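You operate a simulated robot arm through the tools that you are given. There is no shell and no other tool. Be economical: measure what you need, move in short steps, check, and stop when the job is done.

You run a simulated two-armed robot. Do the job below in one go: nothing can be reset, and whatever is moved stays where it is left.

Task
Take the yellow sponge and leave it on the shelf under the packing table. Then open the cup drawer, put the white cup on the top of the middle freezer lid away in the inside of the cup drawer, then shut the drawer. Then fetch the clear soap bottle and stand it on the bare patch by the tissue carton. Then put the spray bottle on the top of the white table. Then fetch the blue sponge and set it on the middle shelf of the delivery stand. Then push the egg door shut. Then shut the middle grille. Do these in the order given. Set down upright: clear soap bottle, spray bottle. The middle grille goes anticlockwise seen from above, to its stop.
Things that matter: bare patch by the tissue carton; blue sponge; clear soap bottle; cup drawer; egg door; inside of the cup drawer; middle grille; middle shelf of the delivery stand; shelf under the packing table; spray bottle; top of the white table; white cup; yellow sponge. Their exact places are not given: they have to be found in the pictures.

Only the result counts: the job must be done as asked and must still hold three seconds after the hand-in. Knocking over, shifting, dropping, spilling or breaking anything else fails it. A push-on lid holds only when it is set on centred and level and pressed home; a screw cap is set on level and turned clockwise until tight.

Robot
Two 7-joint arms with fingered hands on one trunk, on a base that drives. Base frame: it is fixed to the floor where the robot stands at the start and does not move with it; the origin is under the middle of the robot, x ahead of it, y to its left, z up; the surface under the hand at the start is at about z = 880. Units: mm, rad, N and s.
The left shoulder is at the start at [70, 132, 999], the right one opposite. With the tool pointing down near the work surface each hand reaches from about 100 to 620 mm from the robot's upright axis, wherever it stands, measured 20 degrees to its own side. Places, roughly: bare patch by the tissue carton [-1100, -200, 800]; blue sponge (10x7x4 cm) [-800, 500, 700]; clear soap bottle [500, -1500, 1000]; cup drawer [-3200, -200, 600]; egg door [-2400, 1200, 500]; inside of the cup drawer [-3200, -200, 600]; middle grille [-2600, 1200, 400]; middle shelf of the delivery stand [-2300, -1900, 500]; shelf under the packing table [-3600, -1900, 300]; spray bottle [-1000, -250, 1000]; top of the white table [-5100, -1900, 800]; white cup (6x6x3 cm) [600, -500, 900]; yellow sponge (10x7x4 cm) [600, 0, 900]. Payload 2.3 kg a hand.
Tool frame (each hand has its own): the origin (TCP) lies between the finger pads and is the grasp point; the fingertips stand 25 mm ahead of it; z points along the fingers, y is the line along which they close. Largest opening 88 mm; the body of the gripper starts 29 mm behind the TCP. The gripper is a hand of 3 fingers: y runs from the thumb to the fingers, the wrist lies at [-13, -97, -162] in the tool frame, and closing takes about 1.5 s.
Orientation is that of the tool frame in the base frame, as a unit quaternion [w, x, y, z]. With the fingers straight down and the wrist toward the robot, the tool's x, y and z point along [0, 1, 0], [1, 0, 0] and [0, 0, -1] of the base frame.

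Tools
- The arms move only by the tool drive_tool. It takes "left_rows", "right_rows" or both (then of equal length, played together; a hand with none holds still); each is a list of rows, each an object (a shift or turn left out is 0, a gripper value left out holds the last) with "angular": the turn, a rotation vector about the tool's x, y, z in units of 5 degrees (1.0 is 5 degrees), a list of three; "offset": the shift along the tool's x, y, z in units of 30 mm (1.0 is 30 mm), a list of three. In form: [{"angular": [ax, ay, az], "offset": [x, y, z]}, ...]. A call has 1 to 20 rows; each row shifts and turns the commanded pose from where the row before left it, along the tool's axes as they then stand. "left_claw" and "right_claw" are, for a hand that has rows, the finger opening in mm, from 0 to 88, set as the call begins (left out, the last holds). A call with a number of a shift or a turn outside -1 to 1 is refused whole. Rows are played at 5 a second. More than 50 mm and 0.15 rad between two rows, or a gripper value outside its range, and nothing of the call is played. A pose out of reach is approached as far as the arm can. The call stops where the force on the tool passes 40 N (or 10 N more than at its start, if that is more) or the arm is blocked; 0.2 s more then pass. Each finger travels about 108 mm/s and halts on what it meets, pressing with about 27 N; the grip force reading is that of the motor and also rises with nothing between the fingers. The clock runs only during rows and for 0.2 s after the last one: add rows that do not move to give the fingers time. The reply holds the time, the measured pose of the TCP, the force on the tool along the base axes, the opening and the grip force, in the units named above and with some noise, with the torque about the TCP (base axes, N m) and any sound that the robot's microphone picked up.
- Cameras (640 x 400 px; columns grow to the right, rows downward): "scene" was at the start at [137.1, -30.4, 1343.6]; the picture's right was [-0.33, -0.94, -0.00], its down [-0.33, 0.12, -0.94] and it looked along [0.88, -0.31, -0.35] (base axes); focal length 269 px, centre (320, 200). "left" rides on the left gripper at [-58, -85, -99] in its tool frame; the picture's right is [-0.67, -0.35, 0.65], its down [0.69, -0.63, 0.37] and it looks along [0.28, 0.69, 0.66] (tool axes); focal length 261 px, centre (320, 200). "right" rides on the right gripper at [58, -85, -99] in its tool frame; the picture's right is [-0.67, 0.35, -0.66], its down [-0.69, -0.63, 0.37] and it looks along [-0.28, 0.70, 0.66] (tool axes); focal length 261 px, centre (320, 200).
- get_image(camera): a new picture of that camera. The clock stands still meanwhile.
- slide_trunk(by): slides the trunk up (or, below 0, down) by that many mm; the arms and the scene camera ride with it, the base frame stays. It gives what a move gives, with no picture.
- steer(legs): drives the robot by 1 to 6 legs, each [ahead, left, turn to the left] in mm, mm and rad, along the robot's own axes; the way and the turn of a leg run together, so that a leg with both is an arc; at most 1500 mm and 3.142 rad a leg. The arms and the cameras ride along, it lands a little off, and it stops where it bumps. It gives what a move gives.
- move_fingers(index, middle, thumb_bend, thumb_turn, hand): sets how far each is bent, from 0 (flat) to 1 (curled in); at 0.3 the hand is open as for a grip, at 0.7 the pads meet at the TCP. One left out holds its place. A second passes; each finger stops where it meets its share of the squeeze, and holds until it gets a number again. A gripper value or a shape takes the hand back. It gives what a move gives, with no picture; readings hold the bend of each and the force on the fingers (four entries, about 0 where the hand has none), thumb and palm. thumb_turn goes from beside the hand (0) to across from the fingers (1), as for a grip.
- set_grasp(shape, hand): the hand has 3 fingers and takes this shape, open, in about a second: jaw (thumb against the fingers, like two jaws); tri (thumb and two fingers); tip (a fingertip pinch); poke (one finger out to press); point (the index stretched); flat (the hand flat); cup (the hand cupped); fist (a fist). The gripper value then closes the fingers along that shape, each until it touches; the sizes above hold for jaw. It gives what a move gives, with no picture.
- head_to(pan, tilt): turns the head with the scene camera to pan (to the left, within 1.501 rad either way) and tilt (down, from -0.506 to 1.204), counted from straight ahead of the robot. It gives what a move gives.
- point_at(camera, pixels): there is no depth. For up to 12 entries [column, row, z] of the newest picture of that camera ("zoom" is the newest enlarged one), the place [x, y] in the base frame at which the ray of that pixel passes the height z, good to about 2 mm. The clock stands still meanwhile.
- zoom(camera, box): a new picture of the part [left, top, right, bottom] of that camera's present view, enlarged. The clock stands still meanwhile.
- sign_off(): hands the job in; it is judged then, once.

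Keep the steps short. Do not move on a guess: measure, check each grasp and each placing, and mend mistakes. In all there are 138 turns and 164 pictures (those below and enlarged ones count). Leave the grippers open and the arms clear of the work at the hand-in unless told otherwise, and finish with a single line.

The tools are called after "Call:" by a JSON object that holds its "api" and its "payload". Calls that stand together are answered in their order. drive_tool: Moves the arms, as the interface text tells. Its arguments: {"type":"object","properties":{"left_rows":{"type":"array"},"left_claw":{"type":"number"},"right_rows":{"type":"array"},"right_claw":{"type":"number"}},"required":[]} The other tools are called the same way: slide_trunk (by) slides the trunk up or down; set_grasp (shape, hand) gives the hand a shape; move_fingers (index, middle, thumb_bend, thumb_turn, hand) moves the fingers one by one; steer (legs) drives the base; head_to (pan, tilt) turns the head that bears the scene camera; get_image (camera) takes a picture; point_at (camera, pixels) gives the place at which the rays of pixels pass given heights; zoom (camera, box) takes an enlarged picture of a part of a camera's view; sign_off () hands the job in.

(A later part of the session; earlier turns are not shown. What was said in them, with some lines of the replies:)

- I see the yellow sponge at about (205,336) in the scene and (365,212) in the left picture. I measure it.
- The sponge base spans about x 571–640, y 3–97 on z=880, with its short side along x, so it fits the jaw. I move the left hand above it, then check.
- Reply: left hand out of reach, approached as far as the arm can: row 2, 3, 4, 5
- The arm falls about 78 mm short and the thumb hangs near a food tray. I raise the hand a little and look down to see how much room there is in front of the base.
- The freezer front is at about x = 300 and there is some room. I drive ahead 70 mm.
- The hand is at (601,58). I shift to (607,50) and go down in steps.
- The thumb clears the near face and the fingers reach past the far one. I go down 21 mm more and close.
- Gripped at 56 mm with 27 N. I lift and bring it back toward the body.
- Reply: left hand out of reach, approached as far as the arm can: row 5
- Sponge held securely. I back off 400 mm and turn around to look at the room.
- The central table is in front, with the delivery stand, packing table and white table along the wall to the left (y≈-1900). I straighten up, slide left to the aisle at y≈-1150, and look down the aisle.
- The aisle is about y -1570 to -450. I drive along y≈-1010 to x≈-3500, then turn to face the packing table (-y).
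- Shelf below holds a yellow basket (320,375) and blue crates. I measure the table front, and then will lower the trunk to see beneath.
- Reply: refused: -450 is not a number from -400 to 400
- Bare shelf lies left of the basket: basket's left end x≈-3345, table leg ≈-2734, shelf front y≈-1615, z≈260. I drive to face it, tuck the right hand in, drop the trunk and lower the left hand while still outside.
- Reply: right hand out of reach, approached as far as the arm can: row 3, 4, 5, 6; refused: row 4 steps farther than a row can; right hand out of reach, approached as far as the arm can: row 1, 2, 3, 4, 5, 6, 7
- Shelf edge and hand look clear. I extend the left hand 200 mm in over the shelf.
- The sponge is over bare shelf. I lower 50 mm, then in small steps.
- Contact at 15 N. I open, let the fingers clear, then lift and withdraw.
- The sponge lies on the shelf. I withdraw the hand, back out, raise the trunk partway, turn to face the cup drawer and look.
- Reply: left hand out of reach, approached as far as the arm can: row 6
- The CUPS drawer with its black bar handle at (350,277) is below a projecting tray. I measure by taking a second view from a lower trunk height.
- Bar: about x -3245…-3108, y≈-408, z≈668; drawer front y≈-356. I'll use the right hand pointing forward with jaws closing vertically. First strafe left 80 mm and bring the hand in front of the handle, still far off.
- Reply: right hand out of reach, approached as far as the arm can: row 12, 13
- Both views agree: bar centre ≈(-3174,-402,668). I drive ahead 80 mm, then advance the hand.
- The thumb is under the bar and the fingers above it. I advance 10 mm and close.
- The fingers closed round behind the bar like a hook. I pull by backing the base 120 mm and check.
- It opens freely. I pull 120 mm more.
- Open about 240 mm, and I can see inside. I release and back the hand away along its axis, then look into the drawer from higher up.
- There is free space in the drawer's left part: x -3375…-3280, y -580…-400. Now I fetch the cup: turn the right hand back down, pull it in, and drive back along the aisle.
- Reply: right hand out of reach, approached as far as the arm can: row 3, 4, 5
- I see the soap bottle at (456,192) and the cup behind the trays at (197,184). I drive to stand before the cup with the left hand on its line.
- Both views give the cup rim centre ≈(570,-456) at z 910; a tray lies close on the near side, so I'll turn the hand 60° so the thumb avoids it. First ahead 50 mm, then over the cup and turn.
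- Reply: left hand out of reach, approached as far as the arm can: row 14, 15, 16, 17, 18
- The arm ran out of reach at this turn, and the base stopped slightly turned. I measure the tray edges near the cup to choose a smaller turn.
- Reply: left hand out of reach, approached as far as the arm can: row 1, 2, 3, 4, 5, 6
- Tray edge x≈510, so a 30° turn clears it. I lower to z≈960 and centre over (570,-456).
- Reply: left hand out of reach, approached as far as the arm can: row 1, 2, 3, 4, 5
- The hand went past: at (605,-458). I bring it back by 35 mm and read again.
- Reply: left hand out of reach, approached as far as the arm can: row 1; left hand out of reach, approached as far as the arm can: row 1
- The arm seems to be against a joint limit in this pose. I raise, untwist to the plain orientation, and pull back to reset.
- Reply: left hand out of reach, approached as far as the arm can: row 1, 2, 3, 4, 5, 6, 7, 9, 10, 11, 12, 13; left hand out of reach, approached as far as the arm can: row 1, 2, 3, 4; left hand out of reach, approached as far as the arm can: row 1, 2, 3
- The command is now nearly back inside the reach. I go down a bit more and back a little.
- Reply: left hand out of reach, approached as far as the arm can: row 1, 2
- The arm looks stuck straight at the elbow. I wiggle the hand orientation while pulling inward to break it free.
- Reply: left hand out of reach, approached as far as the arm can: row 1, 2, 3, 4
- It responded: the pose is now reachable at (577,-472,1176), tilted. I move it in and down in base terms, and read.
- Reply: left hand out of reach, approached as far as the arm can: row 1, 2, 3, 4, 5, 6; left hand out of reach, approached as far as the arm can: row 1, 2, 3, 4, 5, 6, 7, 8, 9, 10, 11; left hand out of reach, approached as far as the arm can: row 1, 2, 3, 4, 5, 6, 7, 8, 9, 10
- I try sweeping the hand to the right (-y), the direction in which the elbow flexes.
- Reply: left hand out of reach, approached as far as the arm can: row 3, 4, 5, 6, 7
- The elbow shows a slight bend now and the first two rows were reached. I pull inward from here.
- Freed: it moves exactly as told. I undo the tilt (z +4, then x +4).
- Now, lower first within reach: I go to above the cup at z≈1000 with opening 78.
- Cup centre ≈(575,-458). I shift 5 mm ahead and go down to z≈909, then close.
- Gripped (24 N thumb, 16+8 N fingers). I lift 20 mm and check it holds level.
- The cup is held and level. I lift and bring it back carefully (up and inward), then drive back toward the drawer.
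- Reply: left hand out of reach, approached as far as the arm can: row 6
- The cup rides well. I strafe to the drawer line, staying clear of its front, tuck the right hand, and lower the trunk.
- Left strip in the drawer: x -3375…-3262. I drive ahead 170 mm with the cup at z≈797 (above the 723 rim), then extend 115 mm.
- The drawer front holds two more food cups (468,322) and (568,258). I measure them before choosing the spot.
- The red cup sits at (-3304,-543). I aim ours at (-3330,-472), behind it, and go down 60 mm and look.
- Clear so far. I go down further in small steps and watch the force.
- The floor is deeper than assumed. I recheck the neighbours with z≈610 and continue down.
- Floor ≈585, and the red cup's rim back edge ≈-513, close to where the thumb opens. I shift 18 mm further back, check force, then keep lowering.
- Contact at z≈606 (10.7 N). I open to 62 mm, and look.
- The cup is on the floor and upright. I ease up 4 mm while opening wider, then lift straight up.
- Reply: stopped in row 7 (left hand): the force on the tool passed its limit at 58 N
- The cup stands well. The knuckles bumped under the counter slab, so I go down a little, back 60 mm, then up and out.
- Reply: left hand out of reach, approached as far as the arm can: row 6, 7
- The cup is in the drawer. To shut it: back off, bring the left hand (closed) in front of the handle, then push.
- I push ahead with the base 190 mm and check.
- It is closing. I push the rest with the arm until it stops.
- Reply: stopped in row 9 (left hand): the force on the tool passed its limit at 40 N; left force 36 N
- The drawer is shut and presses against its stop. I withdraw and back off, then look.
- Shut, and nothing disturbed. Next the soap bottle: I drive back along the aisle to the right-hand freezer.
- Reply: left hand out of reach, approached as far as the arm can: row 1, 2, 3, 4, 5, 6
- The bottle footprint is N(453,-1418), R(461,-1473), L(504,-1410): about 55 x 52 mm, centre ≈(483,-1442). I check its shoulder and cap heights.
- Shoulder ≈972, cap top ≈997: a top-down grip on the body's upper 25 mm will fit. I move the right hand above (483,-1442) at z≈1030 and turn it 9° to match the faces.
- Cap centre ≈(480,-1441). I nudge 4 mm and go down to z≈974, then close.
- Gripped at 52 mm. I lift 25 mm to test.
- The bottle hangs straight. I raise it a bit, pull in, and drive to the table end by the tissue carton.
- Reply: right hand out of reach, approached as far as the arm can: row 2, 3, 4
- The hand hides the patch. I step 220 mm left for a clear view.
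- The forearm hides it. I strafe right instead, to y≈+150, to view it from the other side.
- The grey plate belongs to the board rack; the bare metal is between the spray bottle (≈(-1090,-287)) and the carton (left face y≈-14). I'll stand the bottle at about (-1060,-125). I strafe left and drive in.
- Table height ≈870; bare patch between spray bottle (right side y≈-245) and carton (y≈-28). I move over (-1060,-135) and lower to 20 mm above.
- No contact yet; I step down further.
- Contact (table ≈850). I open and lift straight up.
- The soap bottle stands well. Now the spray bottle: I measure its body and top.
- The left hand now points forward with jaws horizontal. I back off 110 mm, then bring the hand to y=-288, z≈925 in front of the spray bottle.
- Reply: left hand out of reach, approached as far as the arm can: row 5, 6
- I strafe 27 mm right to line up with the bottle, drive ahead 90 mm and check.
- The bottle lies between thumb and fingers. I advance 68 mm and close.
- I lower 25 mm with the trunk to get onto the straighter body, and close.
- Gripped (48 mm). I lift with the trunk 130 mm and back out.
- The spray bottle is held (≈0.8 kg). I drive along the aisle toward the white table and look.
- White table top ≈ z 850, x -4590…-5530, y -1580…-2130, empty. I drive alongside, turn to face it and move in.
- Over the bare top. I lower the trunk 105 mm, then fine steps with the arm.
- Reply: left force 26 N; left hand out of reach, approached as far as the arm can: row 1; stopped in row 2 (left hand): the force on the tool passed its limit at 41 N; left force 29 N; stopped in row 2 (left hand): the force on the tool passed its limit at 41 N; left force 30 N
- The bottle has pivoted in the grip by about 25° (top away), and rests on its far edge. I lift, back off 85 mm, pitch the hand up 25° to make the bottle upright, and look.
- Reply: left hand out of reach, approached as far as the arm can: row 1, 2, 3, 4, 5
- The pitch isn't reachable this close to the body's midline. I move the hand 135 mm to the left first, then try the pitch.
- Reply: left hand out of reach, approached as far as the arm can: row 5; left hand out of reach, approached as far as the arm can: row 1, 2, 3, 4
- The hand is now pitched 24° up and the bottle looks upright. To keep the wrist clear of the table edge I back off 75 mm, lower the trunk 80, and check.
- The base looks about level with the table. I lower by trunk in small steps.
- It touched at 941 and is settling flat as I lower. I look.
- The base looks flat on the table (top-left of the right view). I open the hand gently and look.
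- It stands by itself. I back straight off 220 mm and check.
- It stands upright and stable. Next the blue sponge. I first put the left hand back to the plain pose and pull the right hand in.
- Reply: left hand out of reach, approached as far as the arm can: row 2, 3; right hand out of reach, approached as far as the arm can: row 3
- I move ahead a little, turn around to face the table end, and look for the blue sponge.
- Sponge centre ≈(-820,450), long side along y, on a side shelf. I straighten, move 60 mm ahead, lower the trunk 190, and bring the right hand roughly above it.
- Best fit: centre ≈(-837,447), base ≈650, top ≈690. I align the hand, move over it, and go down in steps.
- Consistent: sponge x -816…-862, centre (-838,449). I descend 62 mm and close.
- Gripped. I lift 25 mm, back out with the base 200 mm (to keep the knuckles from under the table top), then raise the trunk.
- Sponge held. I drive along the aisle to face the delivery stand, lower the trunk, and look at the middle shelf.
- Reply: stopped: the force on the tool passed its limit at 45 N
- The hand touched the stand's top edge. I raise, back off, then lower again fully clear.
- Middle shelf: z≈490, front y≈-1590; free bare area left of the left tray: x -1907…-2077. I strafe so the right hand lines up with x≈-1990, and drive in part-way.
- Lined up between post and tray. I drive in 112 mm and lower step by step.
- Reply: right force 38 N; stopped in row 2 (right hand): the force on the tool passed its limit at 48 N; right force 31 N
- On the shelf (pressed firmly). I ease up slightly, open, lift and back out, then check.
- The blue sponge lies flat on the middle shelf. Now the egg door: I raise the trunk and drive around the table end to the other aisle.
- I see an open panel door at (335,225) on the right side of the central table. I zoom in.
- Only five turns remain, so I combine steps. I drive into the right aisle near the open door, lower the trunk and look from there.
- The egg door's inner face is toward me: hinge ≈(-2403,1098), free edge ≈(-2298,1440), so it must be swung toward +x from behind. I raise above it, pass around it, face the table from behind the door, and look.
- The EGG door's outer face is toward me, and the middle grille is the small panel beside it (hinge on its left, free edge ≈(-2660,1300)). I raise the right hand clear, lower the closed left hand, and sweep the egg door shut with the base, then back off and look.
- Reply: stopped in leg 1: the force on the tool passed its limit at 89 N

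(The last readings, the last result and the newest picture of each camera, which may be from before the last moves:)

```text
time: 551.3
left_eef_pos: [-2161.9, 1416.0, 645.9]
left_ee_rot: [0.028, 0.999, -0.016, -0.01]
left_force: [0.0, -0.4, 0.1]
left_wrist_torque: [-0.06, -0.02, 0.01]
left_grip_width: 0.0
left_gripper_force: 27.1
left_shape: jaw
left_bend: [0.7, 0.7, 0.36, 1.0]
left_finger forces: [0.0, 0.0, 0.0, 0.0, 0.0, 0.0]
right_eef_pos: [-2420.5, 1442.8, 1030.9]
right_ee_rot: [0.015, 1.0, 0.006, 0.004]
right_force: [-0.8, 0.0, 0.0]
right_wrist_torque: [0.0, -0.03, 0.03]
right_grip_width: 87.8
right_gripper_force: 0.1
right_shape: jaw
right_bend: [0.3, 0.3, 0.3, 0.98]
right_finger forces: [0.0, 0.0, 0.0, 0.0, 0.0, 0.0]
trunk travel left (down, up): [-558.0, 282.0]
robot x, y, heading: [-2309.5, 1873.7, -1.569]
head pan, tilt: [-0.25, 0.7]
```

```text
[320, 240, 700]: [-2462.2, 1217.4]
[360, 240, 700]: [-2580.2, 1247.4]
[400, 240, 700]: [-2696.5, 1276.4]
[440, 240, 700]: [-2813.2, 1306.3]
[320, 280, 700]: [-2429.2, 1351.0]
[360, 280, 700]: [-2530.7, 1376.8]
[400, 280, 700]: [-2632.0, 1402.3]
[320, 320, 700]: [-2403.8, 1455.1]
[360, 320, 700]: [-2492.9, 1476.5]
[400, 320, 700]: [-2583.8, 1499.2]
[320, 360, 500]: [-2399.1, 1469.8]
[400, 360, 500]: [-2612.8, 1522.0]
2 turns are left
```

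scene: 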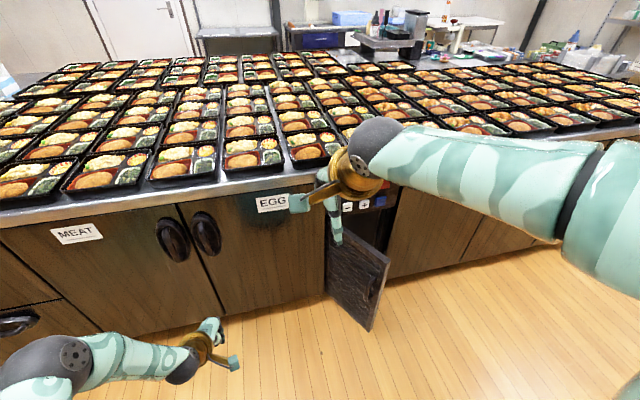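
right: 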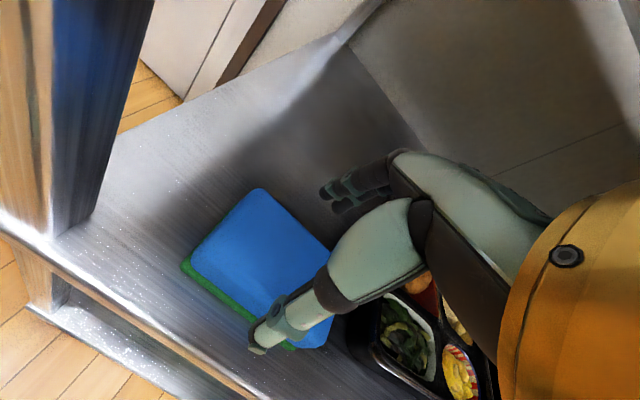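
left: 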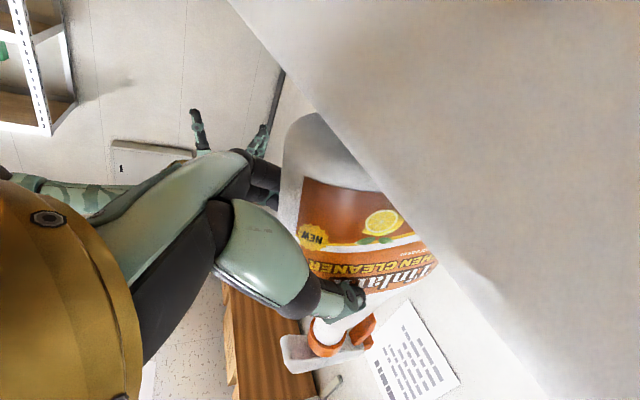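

The egg door is flush shut. Now the grille: I lower the closed right hand on its hinge-opening side, lift the left hand back, and sweep the grille to its stop (free edge toward -x, then in), press, back off and look.

Call:
{"api": "drive_tool", "payload": {"right_rows": [{"offset": [0, 0.33, 0.97]}, {"offset": [0, 0.33, 0.97]}, {"offset": [0, 0.33, 0.97]}, {"offset": [0, 0.33, 0.97]}, {"offset": [0, 0.33, 0.97]}, {"offset": [0, 0.33, 0.97]}, {"offset": [0, 0.33, 0.97]}, {"offset": [0, 0.33, 0.97]}, {"offset": [0, 0.33, 0.97]}, {}], "left_rows": [{"offset": [0, -0.25, -0.8]}, {"offset": [0, -0.25, -0.8]}, {"offset": [0, -0.25, -0.8]}, {"offset": [0, -0.25, -0.8]}, {"offset": [0, -0.25, -0.8]}, {"offset": [0, -0.25, -0.8]}, {"offset": [0, -0.25, -0.8]}, {"offset": [0, -0.25, -0.8]}, {"offset": [0, -0.25, -0.8]}, {}], "right_claw": 0}}

Call:
{"api": "slide_trunk", "payload": {"by": -250}}

Call:
{"api": "steer", "payload": {"legs": [[83, -160, 0], [91, -109, 0], [69, -46, 0]]}}

Call:
{"api": "steer", "payload": {"legs": [[70, -5, 0]]}}

Call:
{"api": "get_image", "payload": {"camera": "scene"}}

Call:
{"api": "steer", "payload": {"legs": [[-330, 0, 0]]}}

Call:
{"api": "get_image", "payload": {"camera": "scene"}}

Call:
{"api": "point_at", "payload": {"camera": "scene", "pixels": [[320, 200, 600], [260, 200, 600], [380, 200, 600], [320, 160, 600], [260, 160, 600], [380, 160, 600], [320, 240, 600], [260, 240, 600], [380, 240, 600], [200, 200, 600]]}}

```text
time: 553.5
left_eef_pos: [-2154.1, 1495.3, 857.4]
left_ee_rot: [0.029, 0.999, -0.017, -0.011]
left_force: [0.0, 0.0, 0.2]
left_wrist_torque: [-0.04, -0.03, -0.02]
left_grip_width: 0.0
left_gripper_force: 26.5
left_shape: jaw
left_bend: [0.7, 0.7, 0.36, 1.0]
left_finger forces: [0.0, 0.0, 0.0, 0.0, 0.0, 0.0]
right_eef_pos: [-2417.5, 1343.6, 771.8]
right_ee_rot: [0.015, 1.0, 0.006, 0.003]
right_force: [0.7, -0.6, -1.4]
right_wrist_torque: [-0.01, -0.01, 0.0]
right_grip_width: 0.1
right_gripper_force: 26.9
right_shape: jaw
right_bend: [0.7, 0.7, 0.36, 1.0]
right_finger forces: [0.0, 0.1, 0.0, 0.1, 0.0, 0.0]
trunk travel left (down, up): [-558.0, 282.0]
robot x, y, heading: [-2313.3, 1874.8, -1.564]
head pan, tilt: [-0.25, 0.7]
```

```text
time: 556.1
left_eef_pos: [-2155.3, 1495.8, 608.1]
left_ee_rot: [0.028, 0.999, -0.017, -0.011]
left_force: [-0.4, 0.1, -0.1]
left_wrist_torque: [0.0, 0.0, 0.0]
left_grip_width: 0.3
left_gripper_force: 26.7
left_shape: jaw
left_bend: [0.7, 0.7, 0.36, 1.0]
left_finger forces: [0.1, 0.1, 0.0, 0.1, 0.0, 0.0]
right_eef_pos: [-2417.5, 1344.2, 522.1]
right_ee_rot: [0.015, 1.0, 0.006, 0.004]
right_force: [-0.4, 0.1, -0.4]
right_wrist_torque: [-0.02, 0.0, -0.01]
right_grip_width: 0.0
right_gripper_force: 27.1
right_shape: jaw
right_bend: [0.7, 0.7, 0.36, 1.0]
right_finger forces: [0.0, 0.0, 0.1, 0.0, 0.0, 0.0]
trunk travel left (down, up): [-308.0, 532.0]
robot x, y, heading: [-2312.1, 1876.8, -1.567]
head pan, tilt: [-0.25, 0.7]
```

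```text
time: 559.2
left_eef_pos: [-2469.3, 1249.3, 608.0]
left_ee_rot: [0.028, 0.999, -0.019, -0.011]
left_force: [0.0, 0.0, -0.1]
left_wrist_torque: [0.0, 0.0, 0.01]
left_grip_width: 0.1
left_gripper_force: 27.4
left_shape: jaw
left_bend: [0.7, 0.7, 0.36, 1.0]
left_finger forces: [0.0, 0.0, 0.1, 0.0, 0.0, 0.0]
right_eef_pos: [-2733.2, 1099.1, 521.3]
right_ee_rot: [0.014, 1.0, 0.005, 0.003]
right_force: [-0.5, -0.1, -0.4]
right_wrist_torque: [0.02, 0.0, 0.0]
right_grip_width: 0.1
right_gripper_force: 27.3
right_shape: jaw
right_bend: [0.7, 0.7, 0.36, 1.0]
right_finger forces: [0.0, 0.0, 0.1, 0.0, 0.0, 0.0]
trunk travel left (down, up): [-308.0, 532.0]
robot x, y, heading: [-2625.0, 1630.0, -1.573]
head pan, tilt: [-0.25, 0.7]
```

```text
time: 560.0
left_eef_pos: [-2471.4, 1235.7, 609.0]
left_ee_rot: [0.029, 0.999, -0.021, -0.012]
left_force: [0.6, 0.1, 1.2]
left_wrist_torque: [-0.03, 0.0, 0.0]
left_grip_width: 0.1
left_gripper_force: 26.9
left_shape: jaw
left_bend: [0.7, 0.7, 0.36, 1.0]
left_finger forces: [0.0, 0.0, 0.1, 0.1, 0.1, 0.1]
right_eef_pos: [-2734.1, 1091.4, 520.0]
right_ee_rot: [0.006, 1.0, 0.004, 0.002]
right_force: [1.1, 16.2, 3.8]
right_wrist_torque: [-0.97, 0.1, -0.1]
right_grip_width: 0.0
right_gripper_force: 26.9
right_shape: jaw
right_bend: [0.7, 0.7, 0.36, 1.0]
right_finger forces: [0.0, 16.5, 0.0, 0.1, 0.0, 0.0]
trunk travel left (down, up): [-308.0, 532.0]
robot x, y, heading: [-2625.5, 1620.1, -1.572]
head pan, tilt: [-0.25, 0.7]
stopped in leg 1: the force on the tool passed its limit at 92 N (the readings are from after the stop); the commanded pose is now the measured one
```

```text
16 pictures are left
```

scene: 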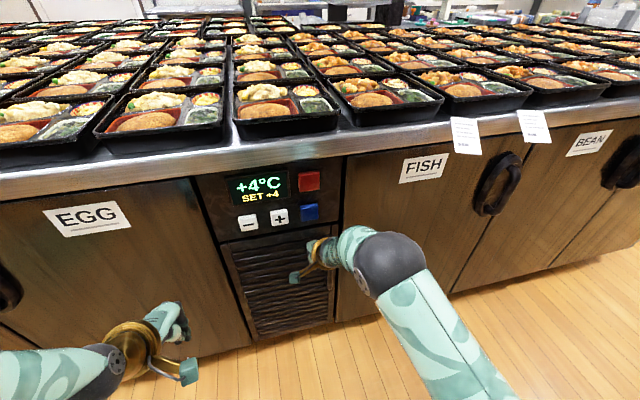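

```text
time: 562.2
left_eef_pos: [-2470.6, 1562.0, 607.9]
left_ee_rot: [0.028, 0.999, -0.019, -0.011]
left_force: [0.3, -0.1, 0.0]
left_wrist_torque: [0.02, 0.02, 0.01]
left_grip_width: 0.0
left_gripper_force: 26.9
left_shape: jaw
left_bend: [0.7, 0.7, 0.36, 1.0]
left_finger forces: [0.0, 0.0, 0.1, 0.0, 0.0, 0.0]
right_eef_pos: [-2732.2, 1416.4, 518.4]
right_ee_rot: [0.005, 1.0, 0.004, 0.002]
right_force: [0.5, -0.7, -0.6]
right_wrist_torque: [0.0, -0.01, 0.02]
right_grip_width: 0.0
right_gripper_force: 27.5
right_shape: jaw
right_bend: [0.7, 0.7, 0.36, 1.0]
right_finger forces: [0.0, 0.2, 0.0, 0.1, 0.0, 0.0]
trunk travel left (down, up): [-308.0, 532.0]
robot x, y, heading: [-2630.3, 1940.4, -1.571]
head pan, tilt: [-0.25, 0.7]
```

```text
15 pictures are left
```

scene: 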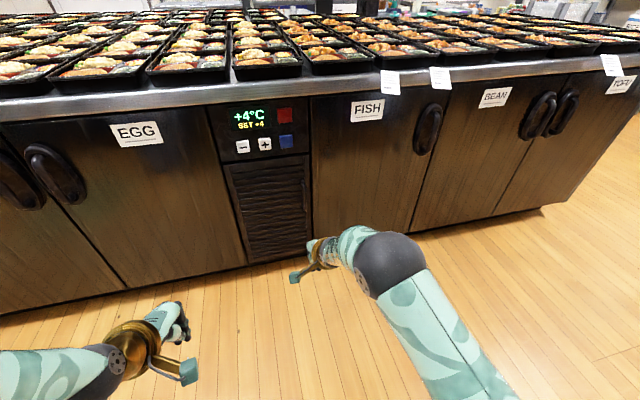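

```text
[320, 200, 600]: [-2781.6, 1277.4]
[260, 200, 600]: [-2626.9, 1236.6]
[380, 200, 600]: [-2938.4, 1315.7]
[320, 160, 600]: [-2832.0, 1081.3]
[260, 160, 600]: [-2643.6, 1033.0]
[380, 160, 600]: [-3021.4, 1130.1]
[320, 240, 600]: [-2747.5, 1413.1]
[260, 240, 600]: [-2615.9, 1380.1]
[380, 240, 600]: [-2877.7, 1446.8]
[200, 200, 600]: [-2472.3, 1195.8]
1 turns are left
```

Both the egg door and the grille are flush shut, so I open the two grippers in clear space and hand in.

Call:
{"api": "drive_tool", "payload": {"left_rows": [{}, {}, {}, {}, {}, {}], "right_rows": [{}, {}, {}, {}, {}, {}], "left_claw": 88, "right_claw": 88}}

Call:
{"api": "sign_off", "payload": {}}

```text
time: 563.6
left_eef_pos: [-2470.7, 1560.1, 607.0]
left_ee_rot: [0.027, 0.999, -0.02, -0.011]
left_force: [0.3, -0.8, 0.0]
left_wrist_torque: [-0.02, 0.0, 0.02]
left_grip_width: 87.5
left_gripper_force: 0.1
left_shape: jaw
left_bend: [0.3, 0.3, 0.3, 0.98]
left_finger forces: [0.1, 0.1, 0.1, 0.1, 0.0, 0.0]
right_eef_pos: [-2732.9, 1415.8, 518.6]
right_ee_rot: [0.005, 1.0, 0.005, 0.003]
right_force: [0.1, -0.1, 0.1]
right_wrist_torque: [0.0, 0.0, 0.0]
right_grip_width: 87.6
right_gripper_force: 0.0
right_shape: jaw
right_bend: [0.3, 0.3, 0.3, 0.98]
right_finger forces: [0.0, 0.1, 0.0, 0.1, 0.1, 0.0]
trunk travel left (down, up): [-308.0, 532.0]
robot x, y, heading: [-2621.9, 1942.3, -1.574]
head pan, tilt: [-0.25, 0.7]
```

```text
The job is handed in.
```

All seven steps were done in the order given and handed in: each looked right in the last picture I took of it, the hands bumped the drawer counter and the delivery stand's top edge along the way (nothing seen to move), and the arms are clear with grippers open.
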